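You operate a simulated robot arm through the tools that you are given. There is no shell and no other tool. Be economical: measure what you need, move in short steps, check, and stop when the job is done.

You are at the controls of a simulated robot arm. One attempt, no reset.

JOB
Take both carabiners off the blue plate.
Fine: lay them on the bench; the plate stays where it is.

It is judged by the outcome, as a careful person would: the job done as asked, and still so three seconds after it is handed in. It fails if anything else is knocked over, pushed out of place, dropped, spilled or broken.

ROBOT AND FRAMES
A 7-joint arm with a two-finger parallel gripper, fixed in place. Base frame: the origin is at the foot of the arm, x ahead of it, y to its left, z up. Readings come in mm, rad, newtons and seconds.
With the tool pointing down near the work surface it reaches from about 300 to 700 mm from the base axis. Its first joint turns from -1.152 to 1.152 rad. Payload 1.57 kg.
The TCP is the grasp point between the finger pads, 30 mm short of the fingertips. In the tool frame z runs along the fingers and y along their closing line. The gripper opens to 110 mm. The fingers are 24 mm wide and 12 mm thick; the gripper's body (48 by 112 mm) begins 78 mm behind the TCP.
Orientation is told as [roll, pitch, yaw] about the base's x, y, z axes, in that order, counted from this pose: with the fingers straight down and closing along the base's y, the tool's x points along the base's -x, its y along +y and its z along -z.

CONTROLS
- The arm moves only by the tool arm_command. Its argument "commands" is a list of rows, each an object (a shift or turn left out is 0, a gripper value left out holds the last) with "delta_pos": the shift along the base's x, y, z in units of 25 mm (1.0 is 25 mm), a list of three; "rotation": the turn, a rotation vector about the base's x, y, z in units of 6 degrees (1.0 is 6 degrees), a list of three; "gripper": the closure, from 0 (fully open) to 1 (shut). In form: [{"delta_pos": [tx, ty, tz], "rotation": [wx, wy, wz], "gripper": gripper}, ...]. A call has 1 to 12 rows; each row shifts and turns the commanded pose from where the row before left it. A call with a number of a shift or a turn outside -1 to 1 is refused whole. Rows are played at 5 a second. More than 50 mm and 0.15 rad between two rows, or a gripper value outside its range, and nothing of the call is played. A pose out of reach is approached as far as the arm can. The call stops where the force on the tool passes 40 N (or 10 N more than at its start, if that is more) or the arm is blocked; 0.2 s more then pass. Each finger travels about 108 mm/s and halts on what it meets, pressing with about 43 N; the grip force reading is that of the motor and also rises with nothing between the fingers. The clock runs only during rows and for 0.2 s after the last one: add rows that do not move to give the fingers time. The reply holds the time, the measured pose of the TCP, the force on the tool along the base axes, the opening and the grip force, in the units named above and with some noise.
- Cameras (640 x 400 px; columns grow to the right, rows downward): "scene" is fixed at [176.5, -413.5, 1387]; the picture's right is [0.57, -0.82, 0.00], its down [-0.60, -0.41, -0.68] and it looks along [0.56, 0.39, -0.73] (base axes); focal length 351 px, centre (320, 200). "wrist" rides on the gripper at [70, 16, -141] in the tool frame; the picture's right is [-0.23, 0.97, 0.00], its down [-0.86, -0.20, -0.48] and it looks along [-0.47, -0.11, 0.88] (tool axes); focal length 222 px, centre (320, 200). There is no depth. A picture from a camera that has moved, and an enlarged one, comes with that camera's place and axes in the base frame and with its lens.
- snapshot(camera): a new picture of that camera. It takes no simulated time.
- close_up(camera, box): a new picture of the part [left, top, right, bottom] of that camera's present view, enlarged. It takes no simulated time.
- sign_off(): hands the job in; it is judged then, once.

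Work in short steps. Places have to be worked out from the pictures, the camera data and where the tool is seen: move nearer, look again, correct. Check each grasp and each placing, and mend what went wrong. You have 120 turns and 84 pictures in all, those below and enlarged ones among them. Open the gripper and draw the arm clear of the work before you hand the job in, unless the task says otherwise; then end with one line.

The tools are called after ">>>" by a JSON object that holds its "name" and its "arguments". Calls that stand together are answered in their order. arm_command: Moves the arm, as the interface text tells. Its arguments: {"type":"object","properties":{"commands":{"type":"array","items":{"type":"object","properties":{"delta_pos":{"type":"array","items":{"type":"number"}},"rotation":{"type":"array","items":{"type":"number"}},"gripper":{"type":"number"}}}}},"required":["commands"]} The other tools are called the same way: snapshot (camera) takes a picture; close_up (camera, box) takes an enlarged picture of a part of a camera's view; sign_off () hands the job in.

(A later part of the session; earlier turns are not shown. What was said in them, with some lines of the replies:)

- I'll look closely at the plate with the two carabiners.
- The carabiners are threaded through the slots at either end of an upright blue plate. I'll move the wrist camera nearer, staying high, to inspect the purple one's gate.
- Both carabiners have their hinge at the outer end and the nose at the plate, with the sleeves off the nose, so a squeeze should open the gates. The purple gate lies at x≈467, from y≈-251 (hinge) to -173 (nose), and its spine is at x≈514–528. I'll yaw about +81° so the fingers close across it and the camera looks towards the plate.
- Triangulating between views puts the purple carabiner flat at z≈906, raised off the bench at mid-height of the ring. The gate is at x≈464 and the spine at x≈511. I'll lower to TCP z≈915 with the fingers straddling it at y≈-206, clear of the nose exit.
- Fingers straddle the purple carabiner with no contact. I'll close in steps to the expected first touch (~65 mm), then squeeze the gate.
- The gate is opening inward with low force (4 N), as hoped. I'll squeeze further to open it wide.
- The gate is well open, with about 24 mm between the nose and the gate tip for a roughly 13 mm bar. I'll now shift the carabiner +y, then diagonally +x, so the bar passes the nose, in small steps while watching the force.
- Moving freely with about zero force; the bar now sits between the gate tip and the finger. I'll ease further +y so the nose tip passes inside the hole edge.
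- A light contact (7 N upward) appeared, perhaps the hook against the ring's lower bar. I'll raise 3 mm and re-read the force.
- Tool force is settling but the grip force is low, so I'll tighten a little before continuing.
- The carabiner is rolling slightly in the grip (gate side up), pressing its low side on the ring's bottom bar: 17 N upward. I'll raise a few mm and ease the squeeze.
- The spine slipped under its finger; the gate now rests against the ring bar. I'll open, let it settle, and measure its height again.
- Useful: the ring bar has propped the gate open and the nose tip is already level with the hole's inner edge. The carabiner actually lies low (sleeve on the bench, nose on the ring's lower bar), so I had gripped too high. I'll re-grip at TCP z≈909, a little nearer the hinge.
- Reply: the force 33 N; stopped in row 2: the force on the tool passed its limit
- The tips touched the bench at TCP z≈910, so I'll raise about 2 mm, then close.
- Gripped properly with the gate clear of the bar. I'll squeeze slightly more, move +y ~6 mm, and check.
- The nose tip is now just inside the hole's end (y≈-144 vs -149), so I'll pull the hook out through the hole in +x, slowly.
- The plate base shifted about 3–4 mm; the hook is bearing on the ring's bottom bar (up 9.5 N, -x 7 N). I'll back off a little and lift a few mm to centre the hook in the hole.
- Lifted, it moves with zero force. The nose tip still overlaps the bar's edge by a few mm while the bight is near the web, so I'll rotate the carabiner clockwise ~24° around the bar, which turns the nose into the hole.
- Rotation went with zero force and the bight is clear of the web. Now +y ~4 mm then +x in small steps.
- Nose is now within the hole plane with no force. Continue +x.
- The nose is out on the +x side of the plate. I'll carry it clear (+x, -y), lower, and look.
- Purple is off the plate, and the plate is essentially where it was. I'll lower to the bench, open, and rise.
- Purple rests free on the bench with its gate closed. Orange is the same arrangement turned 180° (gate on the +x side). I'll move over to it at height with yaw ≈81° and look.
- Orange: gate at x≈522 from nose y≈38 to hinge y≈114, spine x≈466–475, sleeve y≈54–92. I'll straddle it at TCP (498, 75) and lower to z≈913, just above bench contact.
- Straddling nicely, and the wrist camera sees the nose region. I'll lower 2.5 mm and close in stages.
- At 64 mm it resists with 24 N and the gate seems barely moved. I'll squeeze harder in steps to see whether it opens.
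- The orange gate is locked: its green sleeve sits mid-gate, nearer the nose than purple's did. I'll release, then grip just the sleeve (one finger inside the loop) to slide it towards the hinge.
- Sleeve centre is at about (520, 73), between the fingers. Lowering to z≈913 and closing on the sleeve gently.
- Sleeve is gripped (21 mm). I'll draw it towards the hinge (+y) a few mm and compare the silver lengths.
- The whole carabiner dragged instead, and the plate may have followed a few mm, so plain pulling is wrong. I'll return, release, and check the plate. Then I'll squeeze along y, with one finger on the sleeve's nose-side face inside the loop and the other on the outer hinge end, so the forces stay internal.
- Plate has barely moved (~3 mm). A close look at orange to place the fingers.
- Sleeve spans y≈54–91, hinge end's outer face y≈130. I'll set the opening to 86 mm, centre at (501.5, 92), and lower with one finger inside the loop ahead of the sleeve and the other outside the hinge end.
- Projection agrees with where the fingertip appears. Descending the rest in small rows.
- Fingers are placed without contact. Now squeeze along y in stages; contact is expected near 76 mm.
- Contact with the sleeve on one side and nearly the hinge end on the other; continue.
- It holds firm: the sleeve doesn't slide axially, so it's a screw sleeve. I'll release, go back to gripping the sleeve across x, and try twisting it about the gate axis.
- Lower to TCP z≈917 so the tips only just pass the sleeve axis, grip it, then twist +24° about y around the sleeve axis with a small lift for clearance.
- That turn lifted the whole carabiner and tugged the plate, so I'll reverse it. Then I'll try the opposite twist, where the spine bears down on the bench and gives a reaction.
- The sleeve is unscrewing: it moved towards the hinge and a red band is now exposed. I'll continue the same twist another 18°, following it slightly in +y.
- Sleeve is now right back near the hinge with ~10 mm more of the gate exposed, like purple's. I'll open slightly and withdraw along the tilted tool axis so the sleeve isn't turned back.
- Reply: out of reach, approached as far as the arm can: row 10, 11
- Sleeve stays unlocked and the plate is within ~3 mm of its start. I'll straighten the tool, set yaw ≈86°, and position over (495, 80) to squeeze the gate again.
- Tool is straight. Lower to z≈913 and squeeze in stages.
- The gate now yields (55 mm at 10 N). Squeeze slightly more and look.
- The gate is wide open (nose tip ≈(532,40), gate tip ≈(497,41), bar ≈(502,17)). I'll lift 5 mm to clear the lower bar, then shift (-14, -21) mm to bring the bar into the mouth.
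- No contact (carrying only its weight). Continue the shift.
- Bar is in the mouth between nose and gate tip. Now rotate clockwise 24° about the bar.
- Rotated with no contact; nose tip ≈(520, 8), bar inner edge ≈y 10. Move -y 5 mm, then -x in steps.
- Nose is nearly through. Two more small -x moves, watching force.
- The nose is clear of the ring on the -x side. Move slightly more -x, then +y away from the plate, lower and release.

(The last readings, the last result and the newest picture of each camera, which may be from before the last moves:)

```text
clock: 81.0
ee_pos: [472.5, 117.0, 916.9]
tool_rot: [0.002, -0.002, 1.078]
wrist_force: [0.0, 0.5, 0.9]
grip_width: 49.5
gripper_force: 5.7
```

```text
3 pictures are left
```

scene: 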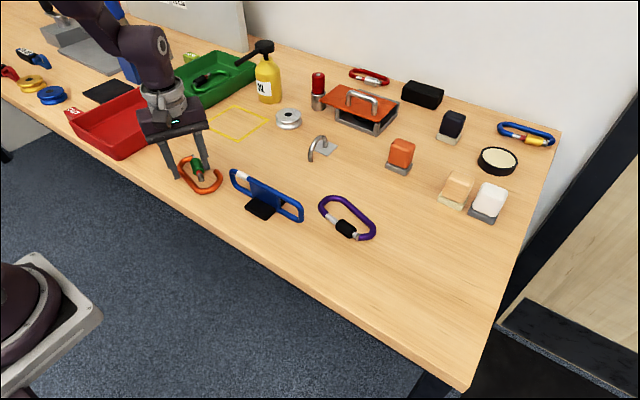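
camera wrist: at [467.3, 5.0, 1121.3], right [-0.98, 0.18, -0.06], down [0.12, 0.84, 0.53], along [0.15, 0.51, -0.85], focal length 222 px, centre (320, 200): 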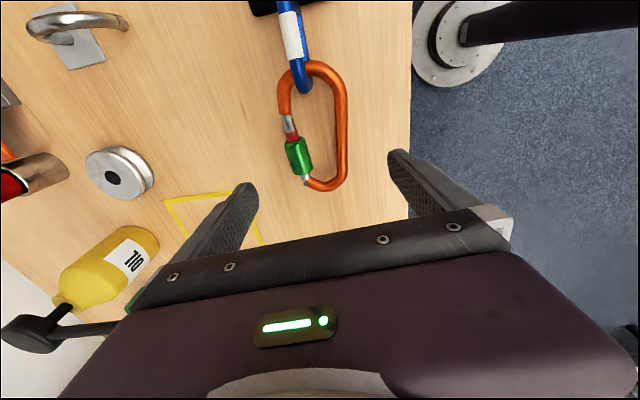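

Orange is fully free of the plate. Lower the last few mm, open gently, and rise.

>>> {"name": "arm_command", "arguments": {"commands": [{"delta_pos": [0, 0, -0.1]}, {"delta_pos": [0, 0, -0.08]}, {"gripper": 0.48}, {"gripper": 0.4}, {"gripper": 0.25}, {"gripper": 0.0}, {}, {}]}}

>>> {"name": "arm_command", "arguments": {"commands": [{"delta_pos": [0, 0, 1]}, {"delta_pos": [0, 0, 1]}, {"delta_pos": [0, 0, 1]}, {"delta_pos": [0, 0, 1]}, {"delta_pos": [0, 0, 1]}, {"delta_pos": [0, 0, 1]}, {}]}}

>>> {"name": "close_up", "arguments": {"camera": "scene", "box": [150, 130, 390, 280]}}

```text
clock: 82.8
ee_pos: [471.1, 116.9, 914.6]
tool_rot: [0.003, -0.001, 1.079]
wrist_force: [0.8, 0.2, 1.1]
grip_width: 110.0
gripper_force: 0.1
```

```text
clock: 84.4
ee_pos: [471.0, 117.0, 1062.3]
tool_rot: [0.001, -0.002, 1.079]
wrist_force: [-0.3, -0.2, -0.3]
grip_width: 109.7
gripper_force: 0.1
```

```text
2.67 times, centred on (270, 205) of scene
camera zoom: at [176.5, -413.5, 1387.0], right [0.57, -0.82, 0.0], down [-0.6, -0.41, -0.68], along [0.56, 0.39, -0.73], focal length 935 px, centre (453, 187)
```

zoom: 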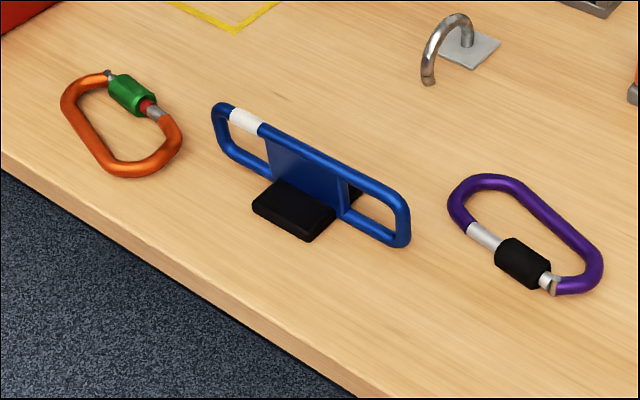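

Both carabiners lie on the bench with their gates closed. The plate is within about 2 mm of its starting place, the gripper is open and the arm is clear, so I'm handing in.

>>> {"name": "sign_off", "arguments": {}}

```text
The job is handed in.
```

Both carabiners are off the blue plate and lying on the bench; the plate was nudged during the work but ended within about 2 mm of where it started, and I saw nothing else disturbed.
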